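You operate a simulated robot arm through the tools that you are given. There is no shell and no other tool. Be economical: measure what you need, move in short steps, check, and stop when the job is done.

You run a simulated two-armed robot. Do the job below in one go: nothing can be reset, and whatever is moved stays where it is left.

Task
Shut the wide second drawer from the top. Push the right fourth drawer that stands open shut. Pick up the purple jug with one hand, pass it to the other hand and put it on the rear of the trailer bed. Take the rubber buffer from the top of the fitting bench and leave it on the top shelf of the timber rack. Lift the blue bin lid open. Do these in any order. Set down upright: purple jug.

It is judged by the outcome, as a careful person would: the job done as asked, and still so three seconds after it is handed in. It fails if anything else is knocked over, pushed out of place, dropped, spilled or broken. Lids that push on must go on centred and level and be pressed home; caps that screw on are set level and turned clockwise until they are tight.

Robot
Two 7-joint arms with two-finger parallel grippers on one trunk, on a base that drives. Base frame: it is fixed to the floor where the robot stands at the start and does not move with it; the origin is under the middle of the robot, x ahead of it, y to its left, z up. Units: mm, degrees, N and s.
The left shoulder is at the start at [60, 147, 543], the right one opposite. With the tool pointing down near the work surface each hand reaches from about 280 to 740 mm from the robot's upright axis, wherever it stands, measured 20 degrees to its own side. Places, roughly: blue bin lid [-1100, -5800, 600]; purple jug [250, 1500, 500]; rear of the trailer bed [-2300, 200, 700]; right fourth drawer [1300, -300, 700]; rubber buffer (10x6x6 cm) [-2900, 2400, 900]; top shelf of the timber rack [-2200, 3300, 1000]; wide second drawer [1000, 200, 800]. Payload 3.43 kg a hand.
The TCP of each hand is the grasp point between the finger pads, 30 mm short of the fingertips. In the tool frame z runs along the fingers and y along their closing line. Largest opening 94 mm; finger width 28, thickness 10; the body of the gripper, 50 by 96 mm, starts 55 mm behind the TCP.
Orientation is told as [roll, pitch, yaw] about the base's x, y, z axes, in that order, counted from this pose: with the fingers straight down and closing along the base's y, the tool's x points along the base's -x, its y along +y and its z along -z.

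Tools
- The arms move only by the tool nudge_tool. It takes "left_moves", "right_moves" or both (then of equal length, played together; a hand with none holds still); each is a list of rows, each a list of 7 numbers: the shift along the base's x, y, z in units of 200 mm (1.0 is 200 mm), then the turn, a rotation vector about the base's x, y, z in units of 120 degrees (1.0 is 120 degrees), then the gripper command, from -1 (fully open) to 1 (shut), values between in proportion. In form: [[dx, dy, dz, wx, wy, wz, gripper], ...]. A call has 1 to 10 rows; each row is the pose to reach, as a shift and turn from the pose commanded when the call began. A call with a number of a shift or a turn outside -1 to 1 is refused whole. Each row takes 0.2 s and may step no farther than 50 mm and 8.6 degrees from the row before; otherwise, or with a gripper value out of range, the whole call is refused. A pose out of reach is approached as far as the arm can. The call stops where the force on the tool passes 40 N (or 10 N more than at its start, if that is more) or the arm is blocked; 0.2 s more then pass. Each finger travels about 72 mm/s and halts on what it meets, pressing with about 25 N; the grip force reading is that of the motor and also rises with nothing between the fingers. The clock runs only during rows and for 0.2 s after the last one: add rows that repeat a pose to give the fingers time. The reply holds the time, the measured pose of the TCP, the force on the tool along the base axes, the opening and the grip force, in the units named above and with some noise, with the torque about the TCP (base axes, N m) and any sound that the robot's microphone picked up, and new pictures: "pictures" is both (left out), scene, wrist or none (wrist: the cameras of the hands that moved).
- Cameras (640 x 400 px; columns grow to the right, rows downward): "scene" is now at [65.2, 6.6, 1199.1]; the picture's right is [0.18, -0.98, 0.00], its down [-0.41, -0.08, -0.91] and it looks along [0.89, 0.17, -0.42] (base axes); focal length 292 px, centre (320, 200). "left" rides on the left gripper at [76, -14, -103] in its tool frame; the picture's right is [0.18, 0.98, 0.00], its down [-0.75, 0.14, -0.64] and it looks along [-0.63, 0.12, 0.77] (tool axes); focal length 243 px, centre (320, 200). "right" rides on the right gripper at [76, 14, -103] in its tool frame; the picture's right is [-0.18, 0.98, 0.00], its down [-0.75, -0.14, -0.64] and it looks along [-0.63, -0.12, 0.77] (tool axes); focal length 243 px, centre (320, 200). There is no depth. A picture from a camera that has moved, and an enlarged one, comes with that camera's place and axes in the base frame and with its lens. The place of the scene camera against the robot may be out by one fixed shift of up to 18 mm in any direction.
- move_column(by): slides the trunk up (or, below 0, down) by that many mm; the arms and the scene camera ride with it, the base frame stays. It gives what a move gives, with no picture.
- base_move(legs): drives the robot by 1 to 6 legs, each [ahead, left, turn to the left] in mm, mm and degrees, along the robot's own axes; the way and the turn of a leg run together, so that a leg with both is an arc; at most 1500 mm and 180 degrees a leg. The arms and the cameras ride along, it lands a little off, and it stops where it bumps. It gives what a move gives, and a new picture of the scene camera.
- turn_head(pan, tilt): turns the head with the scene camera to pan (to the left, within 86 degrees either way) and tilt (down, from -29 to 69), counted from straight ahead of the robot. It gives what a move gives, and a new picture of the scene camera.
- inspect(camera, box): a new picture of the part [left, top, right, bottom] of that camera's present view, enlarged. It takes no simulated time.
- close_job(): hands the job in; it is judged then, once.

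Go step by step. Nothing tells you exact positions but the pictures and the camera data: compare them with the known pose of the tool, close in by small moves and look again before you grip or let go. The budget is 165 turns and 260 pictures, counting those below and the enlarged ones. Unless the task says otherwise, let go and move clear before handing in.

The tools are called after "Call:" as a command line: name --argument value ..., lists and objects as JSON in quotes. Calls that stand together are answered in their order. nudge_tool: Moves the arms, as the interface text tells. Its arguments: {"type":"object","properties":{"left_moves":{"type":"array","items":{"type":"array","items":{"type":"number"}}},"right_moves":{"type":"array","items":{"type":"array","items":{"type":"number"}}},"pictures":{"type":"string","enum":["both","scene","wrist","none"]}},"required":[]} The other tools are called the same way: move_column (by) slides the trunk up or down; base_move (legs) drives the base; turn_head (pan, tilt) turns the head that bears the scene camera; inspect (camera, box) takes an enlarged picture of a part of a camera's view; close_job () hands the job in.

At the start:

```text
t: 0.0
left_ee_pos: [285.2, 127.2, 999.4]
left_tcp_rot: [0.0, -0.2, 0.1]
left_wrist_force: [-0.6, 0.0, 0.6]
left_moment: [-0.01, -0.01, 0.0]
left_width: 94.0
left_finger_force: 0.1
right_ee_pos: [303.3, -70.9, 999.2]
right_tcp_rot: [0.1, 0.0, -0.1]
right_wrist_force: [-0.1, 0.2, 0.0]
right_moment: [-0.01, -0.01, -0.01]
right_width: 94.1
right_finger_force: 0.2
trunk travel left (down, up): [-250.0, 0.0]
robot x, y, heading: [1.3, -0.4, -0.1]
head pan, tilt: [10.5, 24.7]
```

scene: 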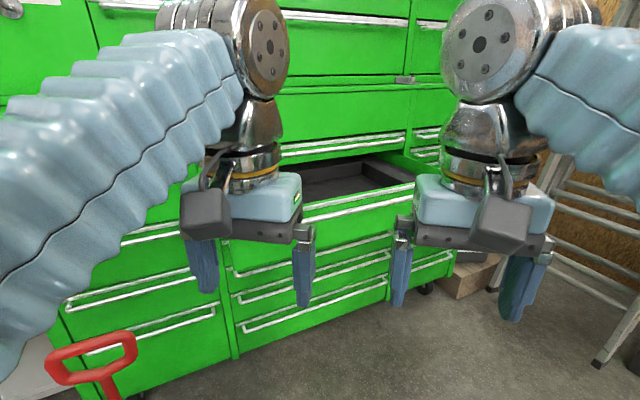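
right: 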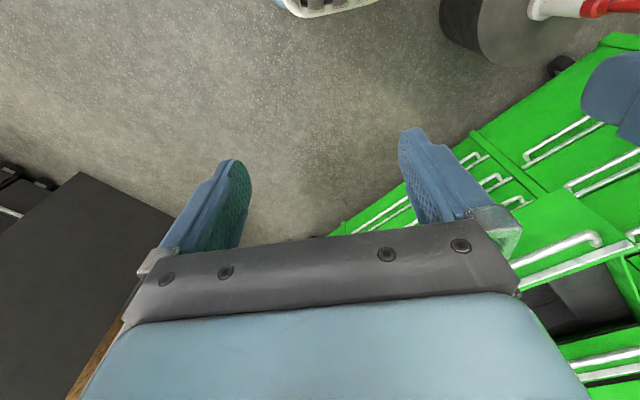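
left: 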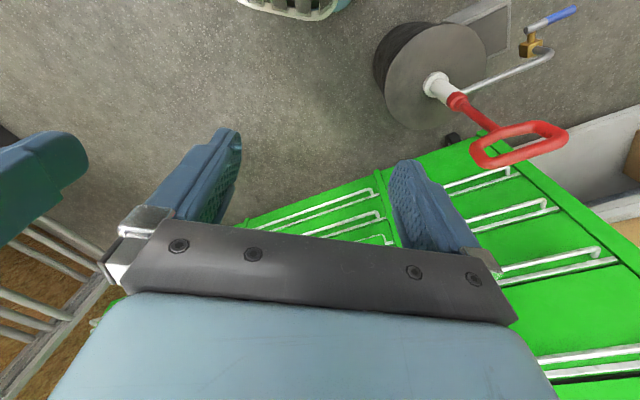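

I see a green drawer cabinet ahead with one wide drawer open; the arms block some of the view. I'll look around with the head first.

Call:
turn_head --pan -20 --tilt 25

Call:
turn_head --pan 75 --tilt 25

```text
t: 0.9
left_ee_pos: [284.9, 126.7, 999.0]
left_tcp_rot: [-0.1, -0.1, 0.0]
left_wrist_force: [-0.4, 0.1, 0.8]
left_moment: [0.0, 0.03, -0.02]
left_width: 94.2
left_finger_force: 0.1
right_ee_pos: [302.9, -72.3, 1000.3]
right_tcp_rot: [0.1, -0.1, 0.0]
right_wrist_force: [0.3, -0.3, -1.3]
right_moment: [0.0, -0.02, -0.03]
right_width: 93.9
right_finger_force: 0.1
trunk travel left (down, up): [-250.0, 0.0]
robot x, y, heading: [3.3, 0.1, 0.1]
head pan, tilt: [-20.0, 25.0]
camera scene: at [61.1, -41.6, 1198.5], right [-0.34, -0.94, 0.0], down [-0.4, 0.14, -0.91], along [0.85, -0.31, -0.42], focal length 292 px, centre (320, 200)
```

scene: 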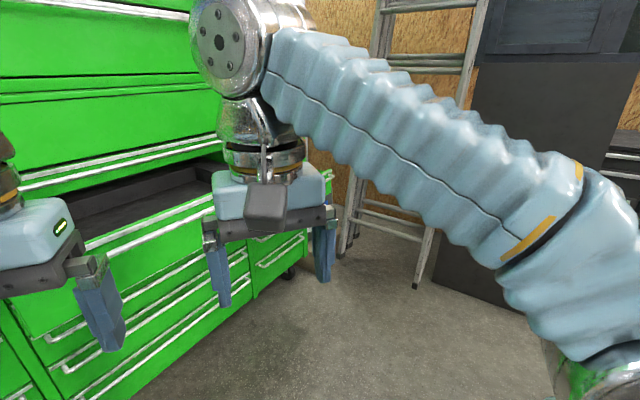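

```text
t: 2.7
left_ee_pos: [285.2, 127.7, 999.7]
left_tcp_rot: [0.0, -0.1, 0.0]
left_wrist_force: [-0.7, -0.1, 0.0]
left_moment: [-0.03, 0.0, 0.02]
left_width: 94.0
left_finger_force: 0.1
right_ee_pos: [303.6, -72.0, 999.8]
right_tcp_rot: [0.1, -0.1, 0.1]
right_wrist_force: [-0.7, 0.4, 0.9]
right_moment: [-0.01, -0.03, 0.01]
right_width: 93.8
right_finger_force: 0.1
trunk travel left (down, up): [-250.0, 0.0]
robot x, y, heading: [-1.1, 1.6, -0.3]
head pan, tilt: [75.0, 25.0]
camera scene: at [-1.6, 78.8, 1198.5], right [0.97, -0.26, 0.0], down [-0.11, -0.41, -0.91], along [0.24, 0.88, -0.42], focal length 292 px, centre (320, 200)
```

scene: 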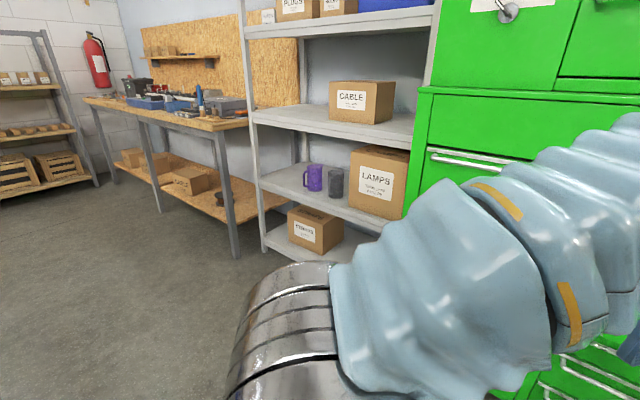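

The jug is on a shelf to the left; the cabinet is ahead. I'll lower the hands for a clearer view of the cabinet.

Call:
nudge_tool --left_moves '[[-0.1, 0.1, -0.2, 0, 0, 0, 1], [-0.1, 0.2, -0.4, 0, 0, 0, 1], [-0.1, 0.3, -0.6, 0, 0, 0, 1], [-0.1, 0.4, -0.8, 0, 0, 0, 1], [-0.1, 0.5, -1, 0, 0, 0, 1]]' --right_moves '[[-0.1, -0.1, -0.2, 0, 0, 0, 1], [-0.1, -0.2, -0.4, 0, 0, 0, 1], [-0.1, -0.3, -0.6, 0, 0, 0, 1], [-0.1, -0.4, -0.8, 0, 0, 0, 1], [-0.1, -0.5, -1, 0, 0, 0, 1]]' --pictures "none"

Call:
turn_head --pan 0 --tilt 25

```text
t: 3.9
left_ee_pos: [266.5, 226.3, 801.2]
left_tcp_rot: [0.0, -0.2, 0.0]
left_wrist_force: [0.3, 0.1, 0.4]
left_moment: [0.01, 0.03, 0.0]
left_width: 0.0
left_finger_force: 24.9
right_ee_pos: [282.9, -171.4, 800.8]
right_tcp_rot: [0.1, -0.1, 0.0]
right_wrist_force: [-0.3, 0.4, -0.1]
right_moment: [0.02, -0.02, -0.01]
right_width: 0.0
right_finger_force: 24.5
trunk travel left (down, up): [-250.0, 0.0]
robot x, y, heading: [-1.5, 0.7, -0.2]
head pan, tilt: [75.0, 25.0]
```

```text
t: 5.3
left_ee_pos: [265.2, 225.2, 801.1]
left_tcp_rot: [0.0, -0.1, 0.0]
left_wrist_force: [-1.2, -0.9, -0.5]
left_moment: [0.01, 0.02, -0.03]
left_width: 0.0
left_finger_force: 25.1
right_ee_pos: [283.1, -170.4, 801.9]
right_tcp_rot: [0.0, -0.1, 0.0]
right_wrist_force: [-0.5, 0.8, 0.1]
right_moment: [0.02, 0.01, 0.0]
right_width: 0.0
right_finger_force: 25.2
trunk travel left (down, up): [-250.0, 0.0]
robot x, y, heading: [-0.1, -1.2, -0.2]
head pan, tilt: [0.0, 25.0]
camera scene: at [66.6, -10.2, 1198.5], right [0.0, -1.0, 0.0], down [-0.42, 0.0, -0.91], along [0.91, 0.0, -0.42], focal length 292 px, centre (320, 200)
```

scene: 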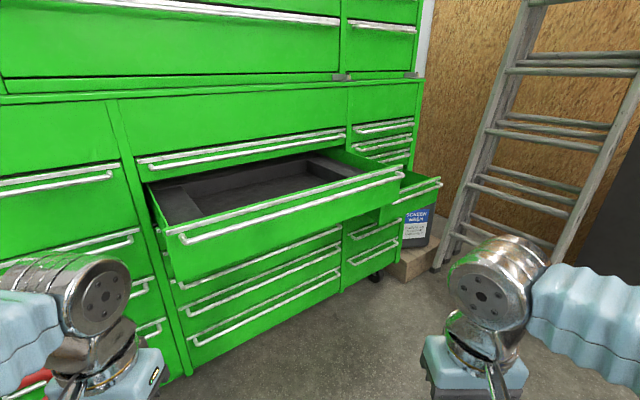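

The cabinet face is turned about 33° left; the wide drawer is about 380 mm open and the small right drawer is open below it. I'll turn to face the cabinet and slide right.

Call:
base_move --legs '[[0, 0, 33.5], [0, -480, 0]]'

```text
t: 9.8
left_ee_pos: [359.7, -63.7, 800.2]
left_tcp_rot: [-0.1, -0.1, 33.5]
left_wrist_force: [-0.1, -0.1, -0.6]
left_moment: [-0.01, 0.02, -0.01]
left_width: 0.0
left_finger_force: 25.4
right_ee_pos: [593.7, -383.8, 799.3]
right_tcp_rot: [0.1, -0.1, 33.5]
right_wrist_force: [-0.6, -0.4, 0.1]
right_moment: [-0.01, 0.02, 0.0]
right_width: 0.0
right_finger_force: 25.0
trunk travel left (down, up): [-250.0, 0.0]
robot x, y, heading: [262.9, -399.9, 33.4]
head pan, tilt: [0.0, 25.0]
camera scene: at [319.8, -374.4, 1198.5], right [0.55, -0.83, 0.0], down [-0.35, -0.23, -0.91], along [0.76, 0.5, -0.42], focal length 292 px, centre (320, 200)
```

scene: 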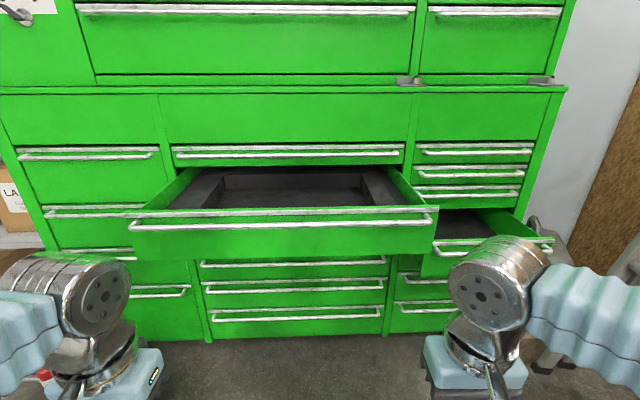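

The robot now squarely faces the cabinet. I'll tilt both closed hands so that the fingers point forward, and centre the left one on the wide drawer.

Call:
nudge_tool --left_moves '[[0.036, -0.054, 0, 0.0367, -0.0556, 0, 1], [0.072, -0.108, 0, 0.0735, -0.1112, 0, 1], [0.107, -0.163, 0, 0.1102, -0.1668, 0, 1], [0.143, -0.217, 0, 0.147, -0.2224, 0, 1], [0.179, -0.271, 0, 0.1837, -0.278, 0, 1], [0.215, -0.325, 0, 0.2204, -0.3336, 0, 1], [0.251, -0.379, 0, 0.2572, -0.3892, 0, 1], [0.286, -0.434, 0, 0.2939, -0.4448, 0, 1], [0.322, -0.488, 0, 0.3307, -0.5004, 0, 1], [0.358, -0.542, 0, 0.3674, -0.556, 0, 1]]' --right_moves '[[0, 0, 0, 0.0367, -0.0556, 0, 1], [0, 0, 0, 0.0735, -0.1112, 0, 1], [0, 0, 0, 0.1102, -0.1668, 0, 1], [0, 0, 0, 0.147, -0.2224, 0, 1], [0, 0, 0, 0.1837, -0.278, 0, 1], [0, 0, 0, 0.2204, -0.3336, 0, 1], [0, 0, 0, 0.2572, -0.3892, 0, 1], [0, 0, 0, 0.2939, -0.4448, 0, 1], [0, 0, 0, 0.3307, -0.5004, 0, 1], [0, 0, 0, 0.3674, -0.556, 0, 1]]' --pictures "both"

```text
t: 12.0
left_ee_pos: [461.7, -212.8, 866.4]
left_tcp_rot: [-0.1, -79.9, 33.8]
left_wrist_force: [-1.1, 0.2, -0.2]
left_moment: [0.02, 0.02, 0.03]
left_width: 0.2
left_finger_force: 25.5
left hand out of reach, approached as far as the arm can: row 6, 7, 8, 9, 10
right_ee_pos: [595.3, -351.9, 910.3]
right_tcp_rot: [-0.7, -80.1, 34.3]
right_wrist_force: [0.3, 0.4, -0.3]
right_moment: [-0.01, 0.0, -0.01]
right_width: 0.0
right_finger_force: 24.7
right hand out of reach, approached as far as the arm can: row 6, 7, 8, 9, 10
trunk travel left (down, up): [-250.0, 0.0]
robot x, y, heading: [262.3, -396.9, 33.4]
head pan, tilt: [0.0, 25.0]
camera scene: at [319.9, -374.3, 1198.5], right [0.55, -0.83, 0.0], down [-0.35, -0.23, -0.91], along [0.76, 0.5, -0.42], focal length 292 px, centre (320, 200)
camera right: at [490.8, -403.9, 852.4], right [-0.52, 0.84, 0.18], down [-0.34, -0.39, 0.85], along [0.79, 0.38, 0.49], focal length 243 px, centre (320, 200)
camera left: at [375.3, -285.5, 810.1], right [-0.57, 0.8, -0.18], down [-0.5, -0.16, 0.85], along [0.66, 0.58, 0.49], focal length 243 px, centre (320, 200)
```

scene: 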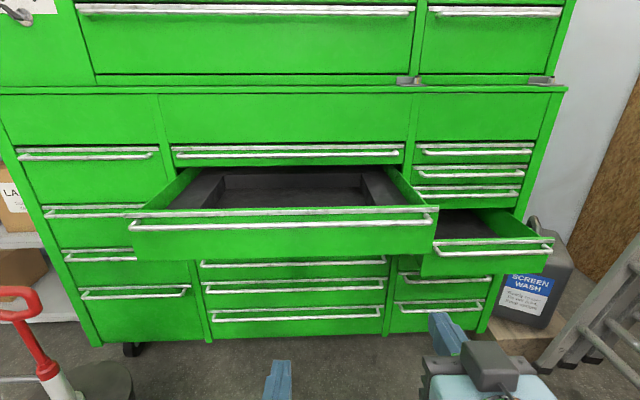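
right: 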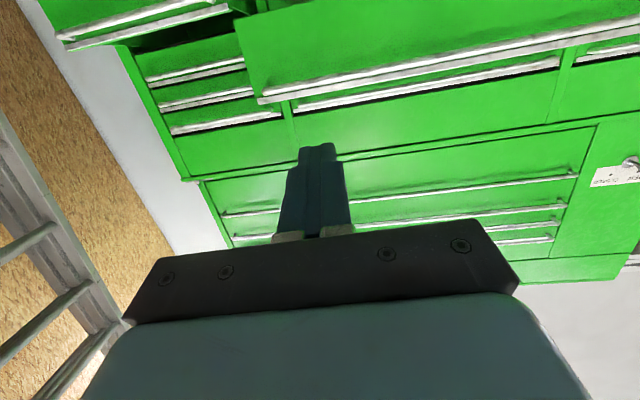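
left: 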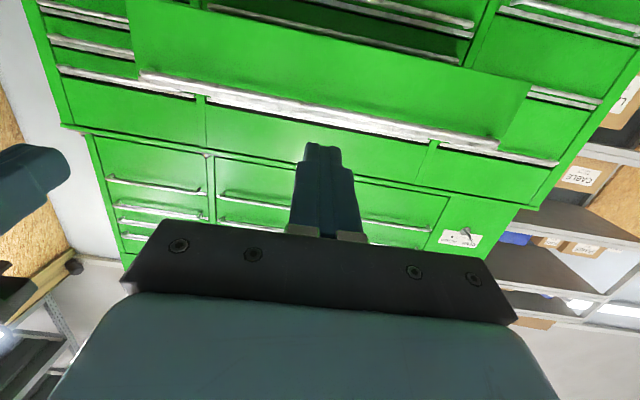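

Combining the views, the wide drawer's handle is around 640 mm ahead at z≈890 and the small drawer's handle is about 770 ahead at z≈720. I'll lower the trunk and move forward, short of contact.

Call:
move_column --by -50

Call:
base_move --legs '[[230, 0, 0]]'

```text
t: 12.9
left_ee_pos: [462.8, -211.4, 817.9]
left_tcp_rot: [-0.3, -80.0, 33.8]
left_wrist_force: [-0.2, 0.1, 0.5]
left_moment: [0.01, 0.02, -0.03]
left_width: 0.0
left_finger_force: 25.2
right_ee_pos: [593.0, -352.9, 860.8]
right_tcp_rot: [-0.4, -79.9, 33.9]
right_wrist_force: [0.2, -0.2, 0.1]
right_moment: [-0.03, 0.01, -0.02]
right_width: 0.0
right_finger_force: 24.6
trunk travel left (down, up): [-200.0, 50.0]
robot x, y, heading: [263.3, -399.9, 33.2]
head pan, tilt: [0.0, 25.0]
```

```text
t: 14.6
left_ee_pos: [653.9, -85.0, 816.6]
left_tcp_rot: [-0.3, -80.0, 33.8]
left_wrist_force: [-0.8, 0.0, 0.2]
left_moment: [-0.05, 0.02, -0.01]
left_width: 0.0
left_finger_force: 25.1
right_ee_pos: [785.5, -224.8, 860.3]
right_tcp_rot: [-0.3, -79.9, 33.9]
right_wrist_force: [0.2, -0.2, 0.2]
right_moment: [0.0, -0.01, 0.01]
right_width: 0.0
right_finger_force: 24.6
trunk travel left (down, up): [-200.0, 50.0]
robot x, y, heading: [453.4, -271.5, 33.8]
head pan, tilt: [0.0, 25.0]
camera scene: at [511.3, -247.5, 1148.5], right [0.55, -0.83, 0.0], down [-0.35, -0.23, -0.91], along [0.76, 0.5, -0.42], focal length 292 px, centre (320, 200)
```

scene: 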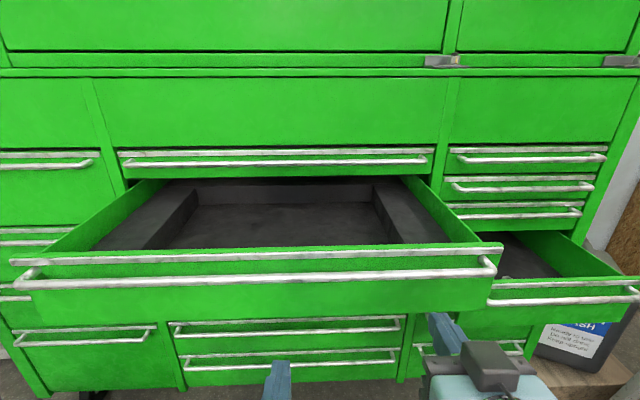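

The handle is about 370 mm ahead and the left fingertips about 300 ahead, below the handle line. I'll push forward with the left hand.

Call:
nudge_tool --left_moves '[[0.0833, 0.0553, 0, 0, 0, 0, 1], [0.1666, 0.1106, 0, 0, 0, 0, 1], [0.25, 0.166, 0, 0, 0, 0, 1], [0.333, 0.221, 0, 0, 0, 0, 1], [0.4165, 0.2765, 0, 0, 0, 0, 1], [0.5, 0.332, 0, 0, 0, 0, 1], [0.583, 0.387, 0, 0, 0, 0, 1], [0.666, 0.442, 0, 0, 0, 0, 1], [0.75, 0.498, 0, 0, 0, 0, 1], [0.833, 0.553, 0, 0, 0, 0, 1]]' --pictures "scene"

```text
t: 15.9
left_ee_pos: [724.1, -71.1, 814.4]
left_tcp_rot: [0.2, -80.9, 25.9]
left_wrist_force: [0.3, 0.4, -0.8]
left_moment: [-0.02, -0.01, 0.02]
left_width: 0.1
left_finger_force: 25.6
right_ee_pos: [786.6, -226.4, 860.4]
right_tcp_rot: [-0.6, -80.0, 34.1]
right_wrist_force: [0.6, 0.5, -0.3]
right_moment: [0.02, 0.0, 0.02]
right_width: 0.1
right_finger_force: 25.3
trunk travel left (down, up): [-200.0, 50.0]
robot x, y, heading: [455.5, -270.5, 33.8]
head pan, tilt: [0.0, 25.0]
stopped in row 6 (left hand): the arm was blocked; the commanded pose is now the measured one
camera scene: at [511.3, -247.5, 1148.5], right [0.55, -0.83, 0.0], down [-0.35, -0.23, -0.91], along [0.76, 0.5, -0.42], focal length 292 px, centre (320, 200)
```

scene: 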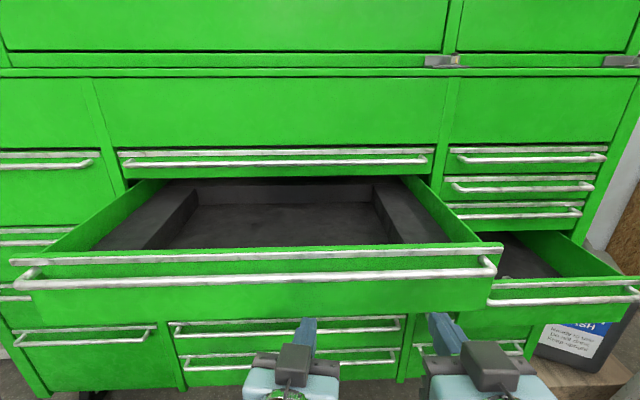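

The left arm was blocked without a tool force. I'll look through the left wrist camera.

Call:
inspect --camera "left" --box '[0, 0, 640, 400]'

Call:
turn_head --pan 20 --tilt 65

```text
1.00 times, centred on (320, 200) of left (not enlarged: the box is as wide or as high as the picture)
camera zoom: at [629.0, -132.5, 755.5], right [-0.46, 0.87, -0.18], down [-0.53, -0.1, 0.84], along [0.72, 0.48, 0.5], focal length 243 px, centre (320, 200)
```

zoom: 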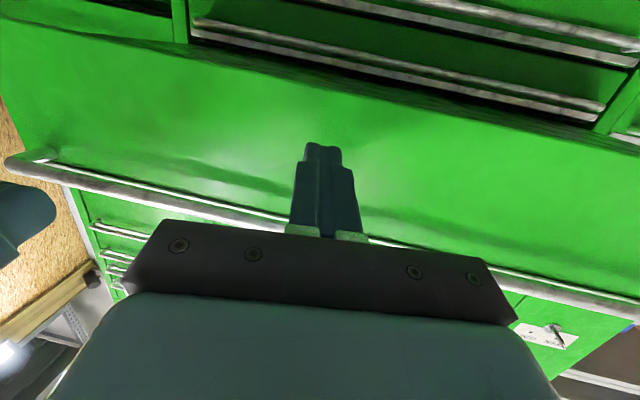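

```text
t: 17.0
left_ee_pos: [725.9, -70.6, 814.4]
left_tcp_rot: [0.3, -81.2, 25.7]
left_wrist_force: [-0.4, -1.2, 0.7]
left_moment: [-0.01, 0.01, 0.0]
left_width: 0.0
left_finger_force: 24.9
right_ee_pos: [785.4, -226.4, 861.3]
right_tcp_rot: [-0.4, -79.9, 33.9]
right_wrist_force: [0.6, 0.2, 0.3]
right_moment: [0.04, 0.02, 0.01]
right_width: 0.0
right_finger_force: 25.1
trunk travel left (down, up): [-200.0, 50.0]
robot x, y, heading: [457.1, -269.1, 33.7]
head pan, tilt: [20.0, 65.0]
camera scene: at [470.7, -249.5, 1093.0], right [0.8, -0.59, 0.0], down [-0.54, -0.73, -0.42], along [0.25, 0.34, -0.91], focal length 292 px, centre (320, 200)
```

scene: 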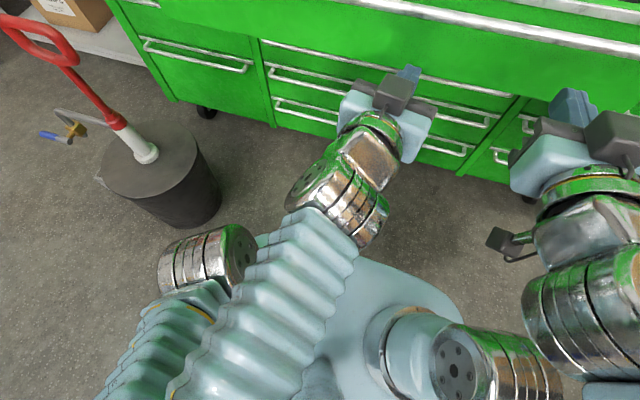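

The left forearm passes close to the trunk, which probably blocked it. I'll move the hand outward to the left while straightening it, then push.

Call:
nudge_tool --left_moves '[[-0.055, 0.083, 0, 0, 0, 0.02, 1], [-0.11, 0.167, 0, 0, 0, 0.04, 1], [-0.165, 0.25, 0, 0, 0, 0.066, 1], [-0.22, 0.333, 0, 0, 0, 0.066, 1], [-0.275, 0.416, 0, 0, 0, 0.066, 1], [-0.192, 0.471, 0, 0, 0, 0.066, 1], [-0.108, 0.527, 0, 0, 0, 0.066, 1], [-0.025, 0.582, 0, 0, 0, 0.066, 1], [0.058, 0.638, 0, 0, 0, 0.066, 1], [0.141, 0.693, 0, 0, 0, 0.066, 1]]' --pictures "scene"

```text
t: 19.2
left_ee_pos: [753.5, 68.3, 815.0]
left_tcp_rot: [1.1, -81.2, 32.8]
left_wrist_force: [0.8, -0.5, 0.0]
left_moment: [-0.01, 0.01, 0.0]
left_width: 0.1
left_finger_force: 25.2
left hand out of reach, approached as far as the arm can: row 2, 3, 4, 5, 6, 7, 8
right_ee_pos: [784.4, -226.0, 859.0]
right_tcp_rot: [-0.3, -80.0, 33.9]
right_wrist_force: [0.5, -0.3, -0.3]
right_moment: [0.0, 0.0, 0.01]
right_width: 0.1
right_finger_force: 24.9
trunk travel left (down, up): [-200.0, 50.0]
robot x, y, heading: [453.2, -269.7, 33.7]
head pan, tilt: [20.0, 65.0]
camera scene: at [470.5, -249.6, 1092.8], right [0.8, -0.59, 0.0], down [-0.54, -0.73, -0.42], along [0.25, 0.34, -0.91], focal length 292 px, centre (320, 200)
```

scene: 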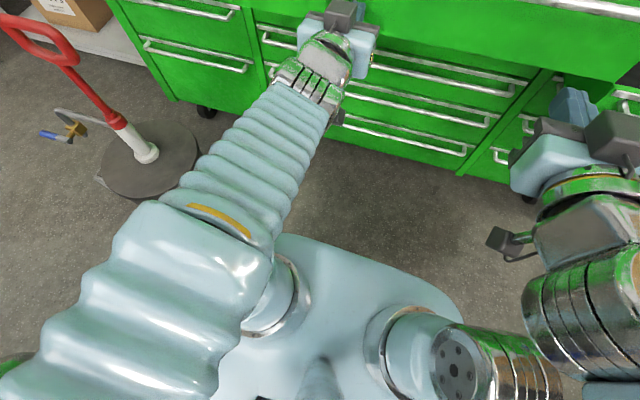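

The arm moves freely now and seems to have begun pushing. I'll carry on.

Call:
nudge_tool --left_moves '[[0.0833, 0.0553, 0, 0, 0, 0, 1], [0.1666, 0.1106, 0, 0, 0, 0, 1], [0.25, 0.166, 0, 0, 0, 0, 1], [0.333, 0.221, 0, 0, 0, 0, 1], [0.4165, 0.2765, 0, 0, 0, 0, 1], [0.5, 0.332, 0, 0, 0, 0, 1], [0.583, 0.387, 0, 0, 0, 0, 1], [0.666, 0.442, 0, 0, 0, 0, 1], [0.75, 0.498, 0, 0, 0, 0, 1], [0.833, 0.553, 0, 0, 0, 0, 1]]' --pictures "none"

Call:
turn_head --pan 0 --tilt 30

```text
t: 21.4
left_ee_pos: [921.0, 176.0, 813.8]
left_tcp_rot: [1.3, -81.1, 32.8]
left_wrist_force: [-0.2, -0.1, 0.5]
left_moment: [0.02, 0.02, 0.03]
left_width: 0.0
left_finger_force: 25.1
right_ee_pos: [784.7, -225.9, 858.3]
right_tcp_rot: [-0.4, -80.0, 33.9]
right_wrist_force: [0.4, -0.8, 0.4]
right_moment: [0.01, 0.02, 0.0]
right_width: 0.0
right_finger_force: 25.1
trunk travel left (down, up): [-200.0, 50.0]
robot x, y, heading: [456.1, -270.2, 33.7]
head pan, tilt: [20.0, 65.0]
```

```text
t: 22.4
left_ee_pos: [920.2, 177.6, 813.3]
left_tcp_rot: [1.0, -81.0, 33.1]
left_wrist_force: [0.1, 0.0, -0.4]
left_moment: [-0.02, -0.01, 0.0]
left_width: 0.0
left_finger_force: 24.8
right_ee_pos: [784.9, -226.3, 859.6]
right_tcp_rot: [-0.4, -80.1, 34.0]
right_wrist_force: [-0.4, -0.3, -0.2]
right_moment: [0.04, -0.03, 0.02]
right_width: 0.0
right_finger_force: 24.8
trunk travel left (down, up): [-200.0, 50.0]
robot x, y, heading: [454.7, -269.4, 33.8]
head pan, tilt: [0.0, 30.0]
camera scene: at [510.0, -248.3, 1140.5], right [0.55, -0.83, 0.0], down [-0.42, -0.28, -0.87], along [0.72, 0.48, -0.5], focal length 292 px, centre (320, 200)
```

scene: 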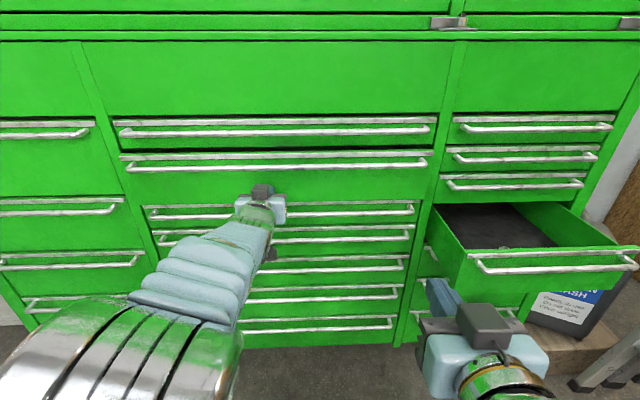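

The wide drawer looks nearly shut. I'll keep pushing until it stops.

Call:
nudge_tool --left_moves '[[0.0415, 0.0277, 0, 0, 0, 0, 1], [0.0833, 0.0553, 0, 0, 0, 0, 1], [0.125, 0.083, 0, 0, 0, 0, 1], [0.1666, 0.1106, 0, 0, 0, 0, 1], [0.208, 0.138, 0, 0, 0, 0, 1], [0.25, 0.166, 0, 0, 0, 0, 1]]' --pictures "scene"

```text
t: 23.2
left_ee_pos: [940.2, 190.6, 813.6]
left_tcp_rot: [0.8, -80.8, 33.3]
left_wrist_force: [-31.4, -18.8, 7.0]
left_moment: [0.5, -0.29, 0.23]
left_width: 0.0
left_finger_force: 25.2
right_ee_pos: [782.6, -226.7, 860.9]
right_tcp_rot: [-0.6, -80.2, 34.2]
right_wrist_force: [-0.4, -0.4, -0.1]
right_moment: [-0.02, 0.0, -0.02]
right_width: 0.1
right_finger_force: 24.7
trunk travel left (down, up): [-200.0, 50.0]
robot x, y, heading: [453.6, -272.1, 33.9]
head pan, tilt: [0.0, 30.0]
stopped in row 4 (left hand): the force on the tool passed its limit at 63 N (the readings are from after the stop); the commanded pose is now the measured one
camera scene: at [506.4, -250.6, 1141.0], right [0.55, -0.83, 0.0], down [-0.41, -0.28, -0.87], along [0.72, 0.48, -0.5], focal length 292 px, centre (320, 200)
```

scene: 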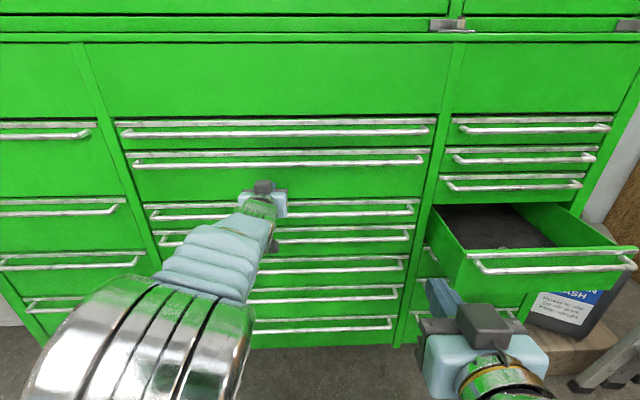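

The wide drawer is shut. I'll retract the left hand and shift the base right so the right hand faces the small drawer.

Call:
nudge_tool --left_moves '[[-0.166, -0.111, 0, 0, 0, 0, 1], [-0.333, -0.222, 0, 0, 0, 0, 1], [-0.5, -0.333, 0, 0, 0, 0, 1], [-0.666, -0.444, 0, 0, 0, 0, 1], [-0.833, -0.555, 0, 0, 0, 0, 1]]' --pictures "none"

Call:
base_move --legs '[[0, -300, 0]]'

Call:
move_column --by -150

Call:
turn_head --pan -15 --tilt 35

```text
t: 24.4
left_ee_pos: [774.5, 80.3, 811.8]
left_tcp_rot: [0.4, -80.6, 33.7]
left_wrist_force: [0.3, 0.3, -0.2]
left_moment: [0.0, 0.0, -0.01]
left_width: 0.0
left_finger_force: 24.4
right_ee_pos: [785.2, -225.1, 860.4]
right_tcp_rot: [-0.4, -80.0, 34.0]
right_wrist_force: [0.7, -0.4, -0.8]
right_moment: [-0.02, 0.0, 0.02]
right_width: 0.2
right_finger_force: 25.4
trunk travel left (down, up): [-200.0, 50.0]
robot x, y, heading: [453.3, -270.4, 33.5]
head pan, tilt: [0.0, 30.0]
```

```text
t: 26.5
left_ee_pos: [939.9, -169.1, 811.5]
left_tcp_rot: [0.8, -80.6, 33.4]
left_wrist_force: [-0.3, -0.8, 0.2]
left_moment: [0.02, 0.02, 0.0]
left_width: 0.1
left_finger_force: 25.3
right_ee_pos: [950.6, -475.7, 860.1]
right_tcp_rot: [-0.5, -80.0, 34.0]
right_wrist_force: [-0.4, -0.3, 0.2]
right_moment: [0.0, -0.01, 0.02]
right_width: 0.0
right_finger_force: 25.0
trunk travel left (down, up): [-200.0, 50.0]
robot x, y, heading: [618.1, -521.3, 33.8]
head pan, tilt: [0.0, 30.0]
camera scene: at [676.0, -498.7, 1140.6], right [0.55, -0.83, 0.0], down [-0.42, -0.28, -0.87], along [0.72, 0.48, -0.5], focal length 292 px, centre (320, 200)
```

scene: 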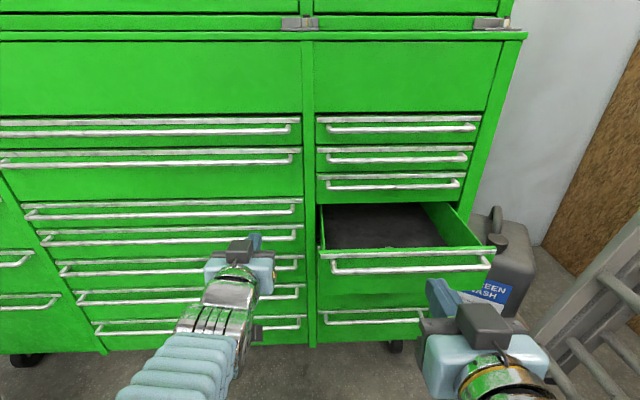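

```text
t: 28.2
left_ee_pos: [940.5, -169.4, 661.8]
left_tcp_rot: [0.8, -80.7, 33.4]
left_wrist_force: [0.0, 0.7, 0.4]
left_moment: [-0.01, -0.01, -0.01]
left_width: 0.1
left_finger_force: 25.0
right_ee_pos: [951.2, -476.6, 710.0]
right_tcp_rot: [-0.4, -80.0, 34.0]
right_wrist_force: [0.1, -0.2, 0.3]
right_moment: [-0.02, -0.01, 0.02]
right_width: 0.0
right_finger_force: 25.0
trunk travel left (down, up): [-50.0, 200.0]
robot x, y, heading: [616.3, -520.6, 33.7]
head pan, tilt: [0.0, 30.0]
```

```text
t: 29.0
left_ee_pos: [939.2, -169.1, 660.6]
left_tcp_rot: [0.8, -80.8, 33.4]
left_wrist_force: [0.6, -0.4, 0.6]
left_moment: [-0.01, 0.01, -0.01]
left_width: 0.2
left_finger_force: 25.3
right_ee_pos: [951.4, -475.0, 710.3]
right_tcp_rot: [-0.4, -80.0, 34.0]
right_wrist_force: [-0.8, 0.1, 0.3]
right_moment: [0.02, -0.01, 0.0]
right_width: 0.0
right_finger_force: 25.3
trunk travel left (down, up): [-50.0, 200.0]
robot x, y, heading: [620.7, -520.5, 34.0]
head pan, tilt: [-15.0, 35.0]
camera scene: at [684.2, -520.6, 982.8], right [0.32, -0.95, 0.0], down [-0.54, -0.18, -0.82], along [0.78, 0.26, -0.57], focal length 292 px, centre (320, 200)
```

scene: 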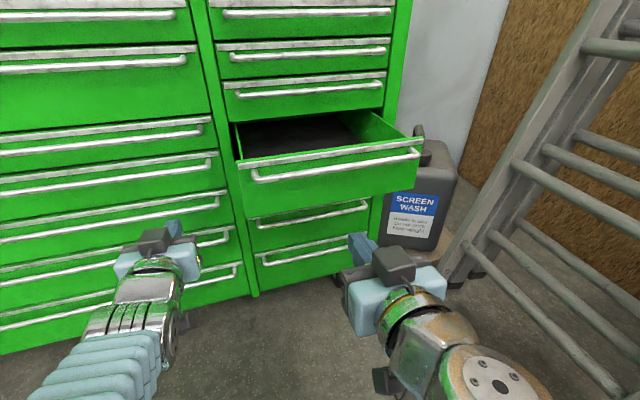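

The small drawer's handle is about 515 ahead, 198 right, z≈733, with its face below. I'll bring the right hand to z≈670 and approach.

Call:
nudge_tool --right_moves '[[0.108, 0.019, -0.04, 0, 0, 0, 1], [0.216, 0.037, -0.08, 0, 0, 0, 1], [0.324, 0.056, -0.12, 0, 0, 0, 1], [0.433, 0.075, -0.16, 0, 0, 0, 1], [0.541, 0.094, -0.2, 0, 0, 0, 1], [0.623, 0.149, -0.2, 0, 0, 0, 1], [0.706, 0.205, -0.2, 0, 0, 0, 1], [0.789, 0.261, -0.2, 0, 0, 0, 1], [0.872, 0.317, -0.2, 0, 0, 0, 1], [0.955, 0.373, -0.2, 0, 0, 0, 1]]' --pictures "scene"

```text
t: 31.2
left_ee_pos: [940.2, -169.3, 661.4]
left_tcp_rot: [0.8, -80.7, 33.4]
left_wrist_force: [0.0, -0.1, 0.4]
left_moment: [0.0, 0.03, 0.02]
left_width: 0.0
left_finger_force: 25.6
right_ee_pos: [1142.7, -401.3, 670.2]
right_tcp_rot: [-0.3, -79.9, 33.8]
right_wrist_force: [-0.6, 0.3, -0.4]
right_moment: [0.0, -0.04, 0.01]
right_width: 0.0
right_finger_force: 25.3
right hand out of reach, approached as far as the arm can: row 1, 2, 3, 4, 5
trunk travel left (down, up): [-50.0, 200.0]
robot x, y, heading: [619.4, -522.6, 33.8]
head pan, tilt: [-15.0, 35.0]
camera scene: at [684.2, -520.7, 982.7], right [0.32, -0.95, 0.0], down [-0.54, -0.18, -0.82], along [0.78, 0.26, -0.57], focal length 292 px, centre (320, 200)
```

scene: 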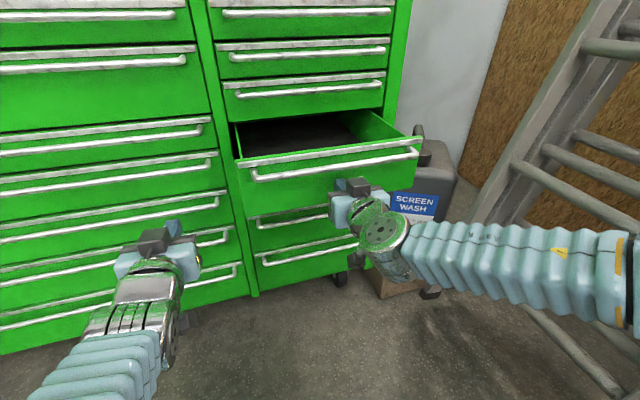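

The right hand sits just under the handle and before the face. I'll push it shut until it stops.

Call:
nudge_tool --right_moves '[[0.083, 0.056, 0, 0, 0, 0, 1], [0.166, 0.112, 0, 0, 0, 0, 1], [0.249, 0.168, 0, 0, 0, 0, 1], [0.332, 0.224, 0, 0, 0, 0, 1], [0.415, 0.28, 0, 0, 0, 0, 1], [0.498, 0.335, 0, 0, 0, 0, 1], [0.56, 0.377, 0, 0, 0, 0, 1], [0.622, 0.419, 0, 0, 0, 0, 1], [0.684, 0.461, 0, 0, 0, 0, 1], [0.746, 0.503, 0, 0, 0, 0, 1]]' --pictures "scene"

```text
t: 33.4
left_ee_pos: [939.2, -169.2, 661.0]
left_tcp_rot: [0.7, -80.7, 33.3]
left_wrist_force: [-0.7, -1.0, -0.6]
left_moment: [0.03, 0.02, -0.02]
left_width: 0.1
left_finger_force: 25.2
right_ee_pos: [1292.4, -300.4, 669.9]
right_tcp_rot: [-0.3, -80.0, 33.8]
right_wrist_force: [0.1, -0.4, -0.2]
right_moment: [0.02, 0.0, 0.03]
right_width: 0.3
right_finger_force: 24.8
trunk travel left (down, up): [-50.0, 200.0]
robot x, y, heading: [619.0, -523.0, 33.9]
head pan, tilt: [-15.0, 35.0]
camera scene: at [684.2, -520.7, 982.8], right [0.32, -0.95, 0.0], down [-0.54, -0.18, -0.82], along [0.78, 0.26, -0.57], focal length 292 px, centre (320, 200)
```

scene: 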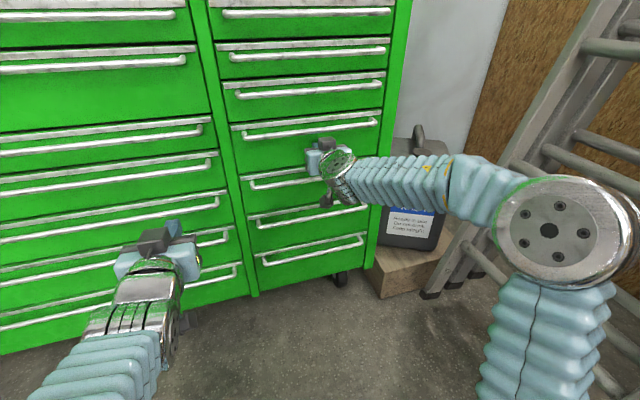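

Nearly shut. I'll press on until I feel the stop.

Call:
nudge_tool --right_moves '[[0.041, 0.028, 0, 0, 0, 0, 1], [0.083, 0.056, 0, 0, 0, 0, 1], [0.124, 0.084, 0, 0, 0, 0, 1], [0.166, 0.112, 0, 0, 0, 0, 1], [0.207, 0.14, 0, 0, 0, 0, 1]]' --pictures "scene"

```text
t: 33.8
left_ee_pos: [939.9, -170.3, 661.3]
left_tcp_rot: [0.5, -80.7, 33.6]
left_wrist_force: [0.3, 0.5, -0.9]
left_moment: [0.03, -0.05, 0.01]
left_width: 0.2
left_finger_force: 25.0
right_ee_pos: [1293.9, -298.6, 669.7]
right_tcp_rot: [-0.4, -79.9, 33.9]
right_wrist_force: [-21.1, -17.9, 3.8]
right_moment: [0.3, -0.17, 0.05]
right_width: 0.0
right_finger_force: 25.0
trunk travel left (down, up): [-50.0, 200.0]
robot x, y, heading: [619.2, -521.6, 33.6]
head pan, tilt: [-15.0, 35.0]
stopped in row 1 (right hand): the force on the tool passed its limit at 68 N (the readings are from after the stop); the commanded pose is now the measured one
camera scene: at [682.6, -522.1, 983.0], right [0.32, -0.95, 0.0], down [-0.54, -0.18, -0.82], along [0.78, 0.26, -0.57], focal length 292 px, centre (320, 200)
```

scene: 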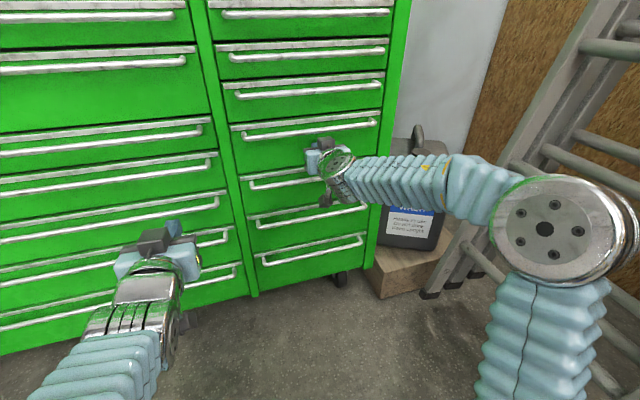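

The small drawer is shut. I'll retract, back off, and head over to the shelf with the jug.

Call:
nudge_tool --right_moves '[[-0.12, -0.08, 0, 0, 0, 0, 1], [-0.24, -0.16, 0, 0, 0, 0, 1], [-0.36, -0.24, 0, 0, 0, 0, 1], [-0.48, -0.32, 0, 0, 0, 0, 1], [-0.6, -0.4, 0, 0, 0, 0, 1], [-0.72, -0.48, 0.05, 0, 0, 0, 1], [-0.84, -0.56, 0.1, 0, 0, 0, 1], [-0.96, -0.64, 0.15, 0, 0, 0, 1]]' --pictures "none"

Call:
base_move --legs '[[-330, 0, 0], [0, 1000, 0], [0, 850, 0]]'

Call:
turn_head --pan 0 --tilt 35

```text
t: 35.6
left_ee_pos: [941.1, -168.9, 660.7]
left_tcp_rot: [0.7, -80.6, 33.5]
left_wrist_force: [0.3, -0.3, -0.1]
left_moment: [0.01, 0.02, 0.03]
left_width: 0.1
left_finger_force: 24.7
right_ee_pos: [1101.9, -425.5, 698.5]
right_tcp_rot: [-0.5, -79.6, 34.2]
right_wrist_force: [0.0, 0.0, 0.4]
right_moment: [-0.03, 0.0, -0.02]
right_width: 0.1
right_finger_force: 25.2
trunk travel left (down, up): [-50.0, 200.0]
robot x, y, heading: [623.4, -522.1, 33.6]
head pan, tilt: [-15.0, 35.0]
```

```text
t: 46.6
left_ee_pos: [-354.9, 1175.6, 661.4]
left_tcp_rot: [0.8, -80.7, 33.6]
left_wrist_force: [0.8, 0.0, 0.6]
left_moment: [0.03, 0.0, 0.0]
left_width: 0.0
left_finger_force: 24.9
right_ee_pos: [-190.7, 919.9, 697.5]
right_tcp_rot: [-0.5, -79.8, 34.5]
right_wrist_force: [-0.1, -0.5, 1.1]
right_moment: [-0.02, 0.03, 0.03]
right_width: 0.0
right_finger_force: 24.7
trunk travel left (down, up): [-50.0, 200.0]
robot x, y, heading: [-677.3, 822.2, 34.0]
head pan, tilt: [-15.0, 35.0]
camera scene: at [-610.2, 822.9, 982.8], right [0.32, -0.95, 0.0], down [-0.54, -0.19, -0.82], along [0.78, 0.26, -0.57], focal length 292 px, centre (320, 200)
```

scene: 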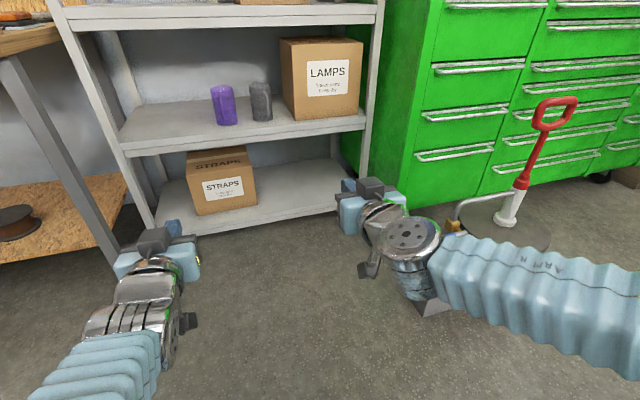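

```text
t: 47.4
left_ee_pos: [-355.0, 1175.0, 660.8]
left_tcp_rot: [0.7, -80.6, 33.6]
left_wrist_force: [-0.1, -0.9, -0.3]
left_moment: [-0.01, 0.02, 0.01]
left_width: 0.0
left_finger_force: 24.8
right_ee_pos: [-192.0, 919.7, 697.3]
right_tcp_rot: [-0.6, -79.7, 34.4]
right_wrist_force: [-1.1, -0.1, -0.7]
right_moment: [0.02, -0.03, 0.01]
right_width: 0.1
right_finger_force: 24.9
trunk travel left (down, up): [-50.0, 200.0]
robot x, y, heading: [-674.6, 820.1, 33.8]
head pan, tilt: [0.0, 35.0]
camera scene: at [-620.4, 843.4, 982.8], right [0.56, -0.83, 0.0], down [-0.48, -0.32, -0.82], along [0.68, 0.46, -0.57], focal length 292 px, centre (320, 200)
```

scene: 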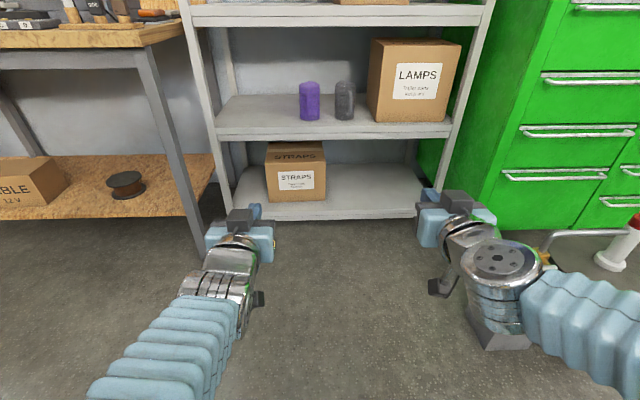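

The jug stands on the middle shelf straight ahead, handle apparently behind it. I'll zoom in.

Call:
inspect --camera "scene" --box '[260, 60, 400, 148]'

```text
4.55 times, centred on (330, 104) of scene
camera zoom: at [-620.4, 843.4, 982.8], right [0.56, -0.83, 0.0], down [-0.48, -0.32, -0.82], along [0.68, 0.46, -0.57], focal length 1327 px, centre (274, 636)
```

zoom: 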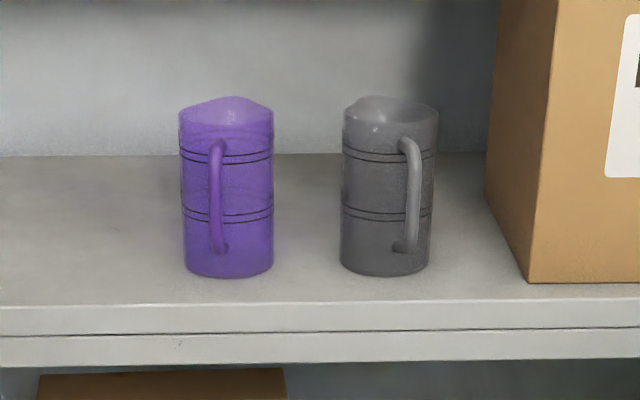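

The jug's handle faces the robot, so I'll take it from above at 45° with the left hand, fingers either side of the body. First I raise the trunk, retilt and open the left hand, and look again for parallax.

Call:
move_column --by 150

Call:
nudge_tool --left_moves '[[0, 0, 0, -0.032, 0.0485, 0, -1], [0, 0, 0, -0.065, 0.097, 0, -1], [0, 0, 0, -0.097, 0.1455, 0, -1], [0, 0, 0, -0.13, 0.194, 0, -1], [0, 0, 0, -0.162, 0.2424, 0, -1], [0, 0, 0, -0.162, 0.2424, 0, -1]]' --pictures "wrist"

Call:
base_move --legs '[[300, -80, 0]]'

```text
t: 49.1
left_ee_pos: [-355.5, 1175.4, 810.4]
left_tcp_rot: [0.7, -80.6, 33.6]
left_wrist_force: [-0.3, -0.4, 0.1]
left_moment: [-0.02, 0.01, -0.02]
left_width: 0.1
left_finger_force: 25.5
right_ee_pos: [-193.3, 919.3, 846.7]
right_tcp_rot: [-0.6, -79.8, 34.5]
right_wrist_force: [0.7, -0.4, 0.0]
right_moment: [-0.03, -0.01, 0.02]
right_width: 0.0
right_finger_force: 25.5
trunk travel left (down, up): [-200.0, 50.0]
robot x, y, heading: [-675.3, 821.4, 34.3]
head pan, tilt: [0.0, 35.0]
```

```text
t: 50.5
left_ee_pos: [-355.3, 1174.6, 811.6]
left_tcp_rot: [0.5, -45.6, 33.7]
left_wrist_force: [-0.2, -0.2, 0.3]
left_moment: [-0.02, -0.02, 0.01]
left_width: 94.1
left_finger_force: 0.2
right_ee_pos: [-192.0, 919.3, 847.0]
right_tcp_rot: [-0.5, -79.7, 34.5]
right_wrist_force: [0.1, 0.1, 0.1]
right_moment: [-0.03, 0.0, -0.01]
right_width: 0.0
right_finger_force: 24.8
trunk travel left (down, up): [-200.0, 50.0]
robot x, y, heading: [-672.8, 817.4, 34.2]
head pan, tilt: [0.0, 35.0]
camera left: at [-452.1, 1093.6, 829.2], right [-0.66, 0.74, -0.12], down [-0.02, 0.15, 0.99], along [0.75, 0.65, -0.08], focal length 243 px, centre (320, 200)
```

left: 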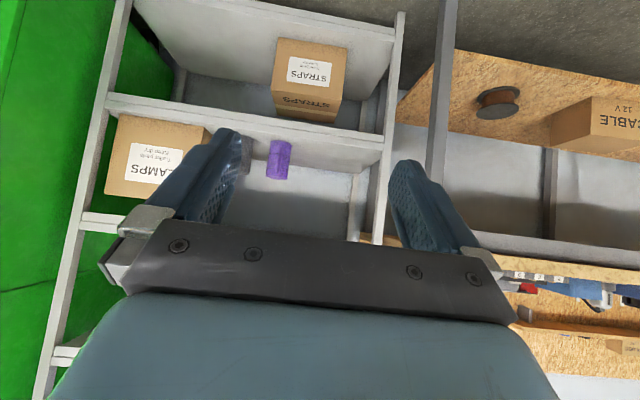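

```text
t: 52.6
left_ee_pos: [-59.6, 1273.3, 811.5]
left_tcp_rot: [0.5, -45.7, 33.6]
left_wrist_force: [-0.1, -0.2, -0.5]
left_moment: [-0.01, -0.01, -0.04]
left_width: 94.0
left_finger_force: 0.1
right_ee_pos: [103.5, 1017.7, 847.4]
right_tcp_rot: [-0.6, -79.7, 34.3]
right_wrist_force: [0.1, 0.1, -0.3]
right_moment: [0.0, -0.02, -0.02]
right_width: 0.1
right_finger_force: 25.0
trunk travel left (down, up): [-200.0, 50.0]
robot x, y, heading: [-375.8, 921.5, 33.9]
head pan, tilt: [0.0, 35.0]
camera scene: at [-325.7, 943.4, 1132.8], right [0.56, -0.83, 0.0], down [-0.48, -0.32, -0.82], along [0.68, 0.45, -0.57], focal length 292 px, centre (320, 200)
```

scene: 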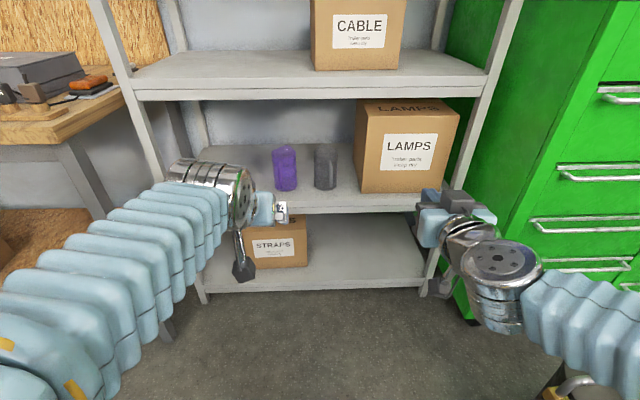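

Call:
inspect --camera "scene" --box '[240, 135, 352, 205]'

Call:
inspect --camera "left" --box '[200, 20, 400, 220]'

```text
5.71 times, centred on (296, 170) of scene
camera zoom: at [-325.7, 943.4, 1132.8], right [0.56, -0.83, 0.0], down [-0.48, -0.32, -0.82], along [0.68, 0.45, -0.57], focal length 1668 px, centre (457, 371)
```

zoom: 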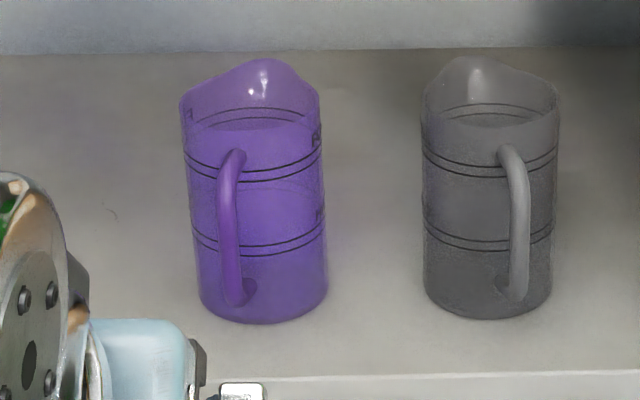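

```text
2.00 times, centred on (300, 120) of left
camera zoom: at [-156.8, 1193.2, 829.0], right [-0.66, 0.74, -0.12], down [-0.02, 0.15, 0.99], along [0.75, 0.65, -0.08], focal length 485 px, centre (360, 360)
```

zoom: 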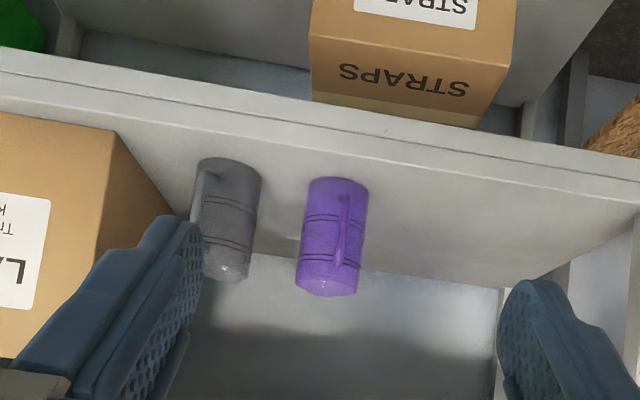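

The jug stands about 971 mm ahead and 120 mm left, rim near z≈690, 84 mm wide. I'll drive closer and lower the left hand in front of it.

Call:
base_move --legs '[[280, 0, 0]]'

Call:
nudge_tool --left_moves '[[0, 0, -0.1, 0, 0, 0, -1], [0, 0, -0.2, 0, 0, 0, -1], [0, 0, -0.3, 0, 0, 0, -1]]' --pictures "both"

```text
t: 54.5
left_ee_pos: [172.5, 1429.1, 811.2]
left_tcp_rot: [0.6, -45.6, 33.5]
left_wrist_force: [-0.4, 0.1, -0.2]
left_moment: [0.04, 0.02, 0.03]
left_width: 94.3
left_finger_force: 0.0
right_ee_pos: [335.1, 1172.4, 848.2]
right_tcp_rot: [-0.7, -79.7, 34.3]
right_wrist_force: [0.0, -0.9, -0.5]
right_moment: [0.0, -0.01, -0.01]
right_width: 0.2
right_finger_force: 24.8
trunk travel left (down, up): [-200.0, 50.0]
robot x, y, heading: [-145.8, 1078.1, 33.7]
head pan, tilt: [0.0, 35.0]
camera scene: at [-93.5, 1098.1, 1132.8], right [0.55, -0.83, 0.0], down [-0.48, -0.32, -0.82], along [0.68, 0.45, -0.57], focal length 292 px, centre (320, 200)
```

scene: 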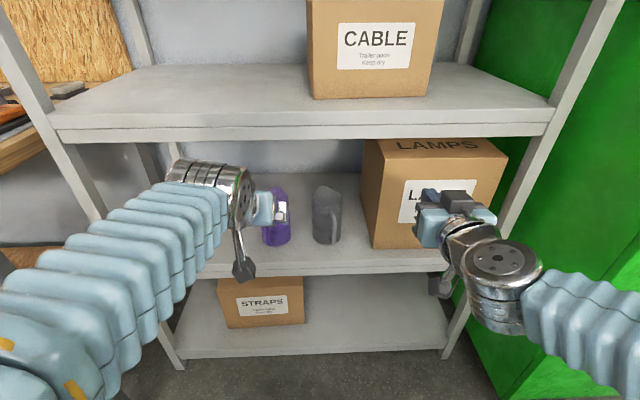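

```text
t: 55.3
left_ee_pos: [172.0, 1430.3, 750.1]
left_tcp_rot: [0.7, -45.6, 33.6]
left_wrist_force: [-0.1, -0.7, -0.1]
left_moment: [-0.03, 0.01, 0.01]
left_width: 94.1
left_finger_force: 0.0
right_ee_pos: [335.7, 1173.2, 847.3]
right_tcp_rot: [-0.5, -79.6, 34.3]
right_wrist_force: [0.3, -0.2, 0.2]
right_moment: [-0.01, 0.01, -0.07]
right_width: 0.1
right_finger_force: 24.8
trunk travel left (down, up): [-200.0, 50.0]
robot x, y, heading: [-150.3, 1076.2, 33.5]
head pan, tilt: [0.0, 35.0]
camera scene: at [-93.5, 1098.1, 1132.8], right [0.55, -0.83, 0.0], down [-0.48, -0.32, -0.82], along [0.68, 0.45, -0.57], focal length 292 px, centre (320, 200)
camera left: at [75.2, 1348.1, 768.5], right [-0.66, 0.74, -0.12], down [-0.02, 0.15, 0.99], along [0.75, 0.65, -0.08], focal length 243 px, centre (320, 200)
```

scene: 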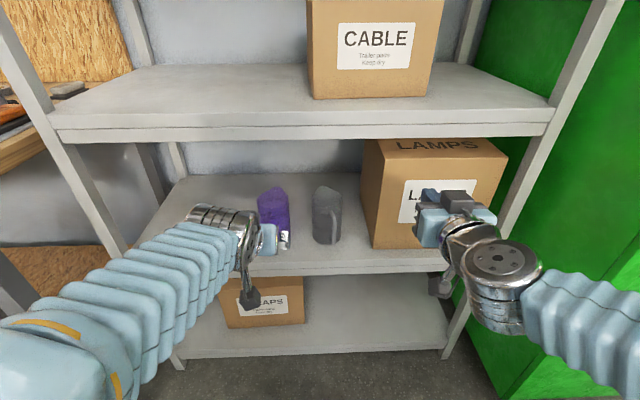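
left: 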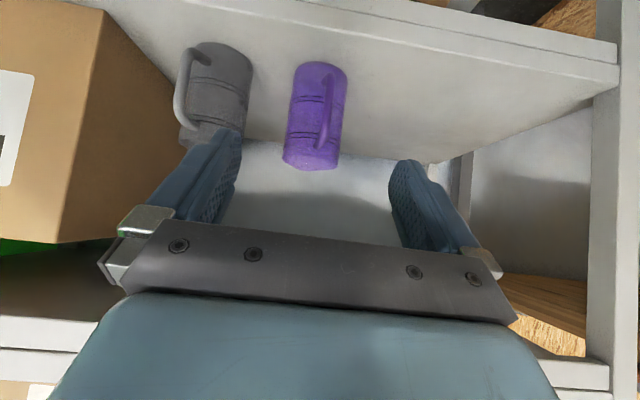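

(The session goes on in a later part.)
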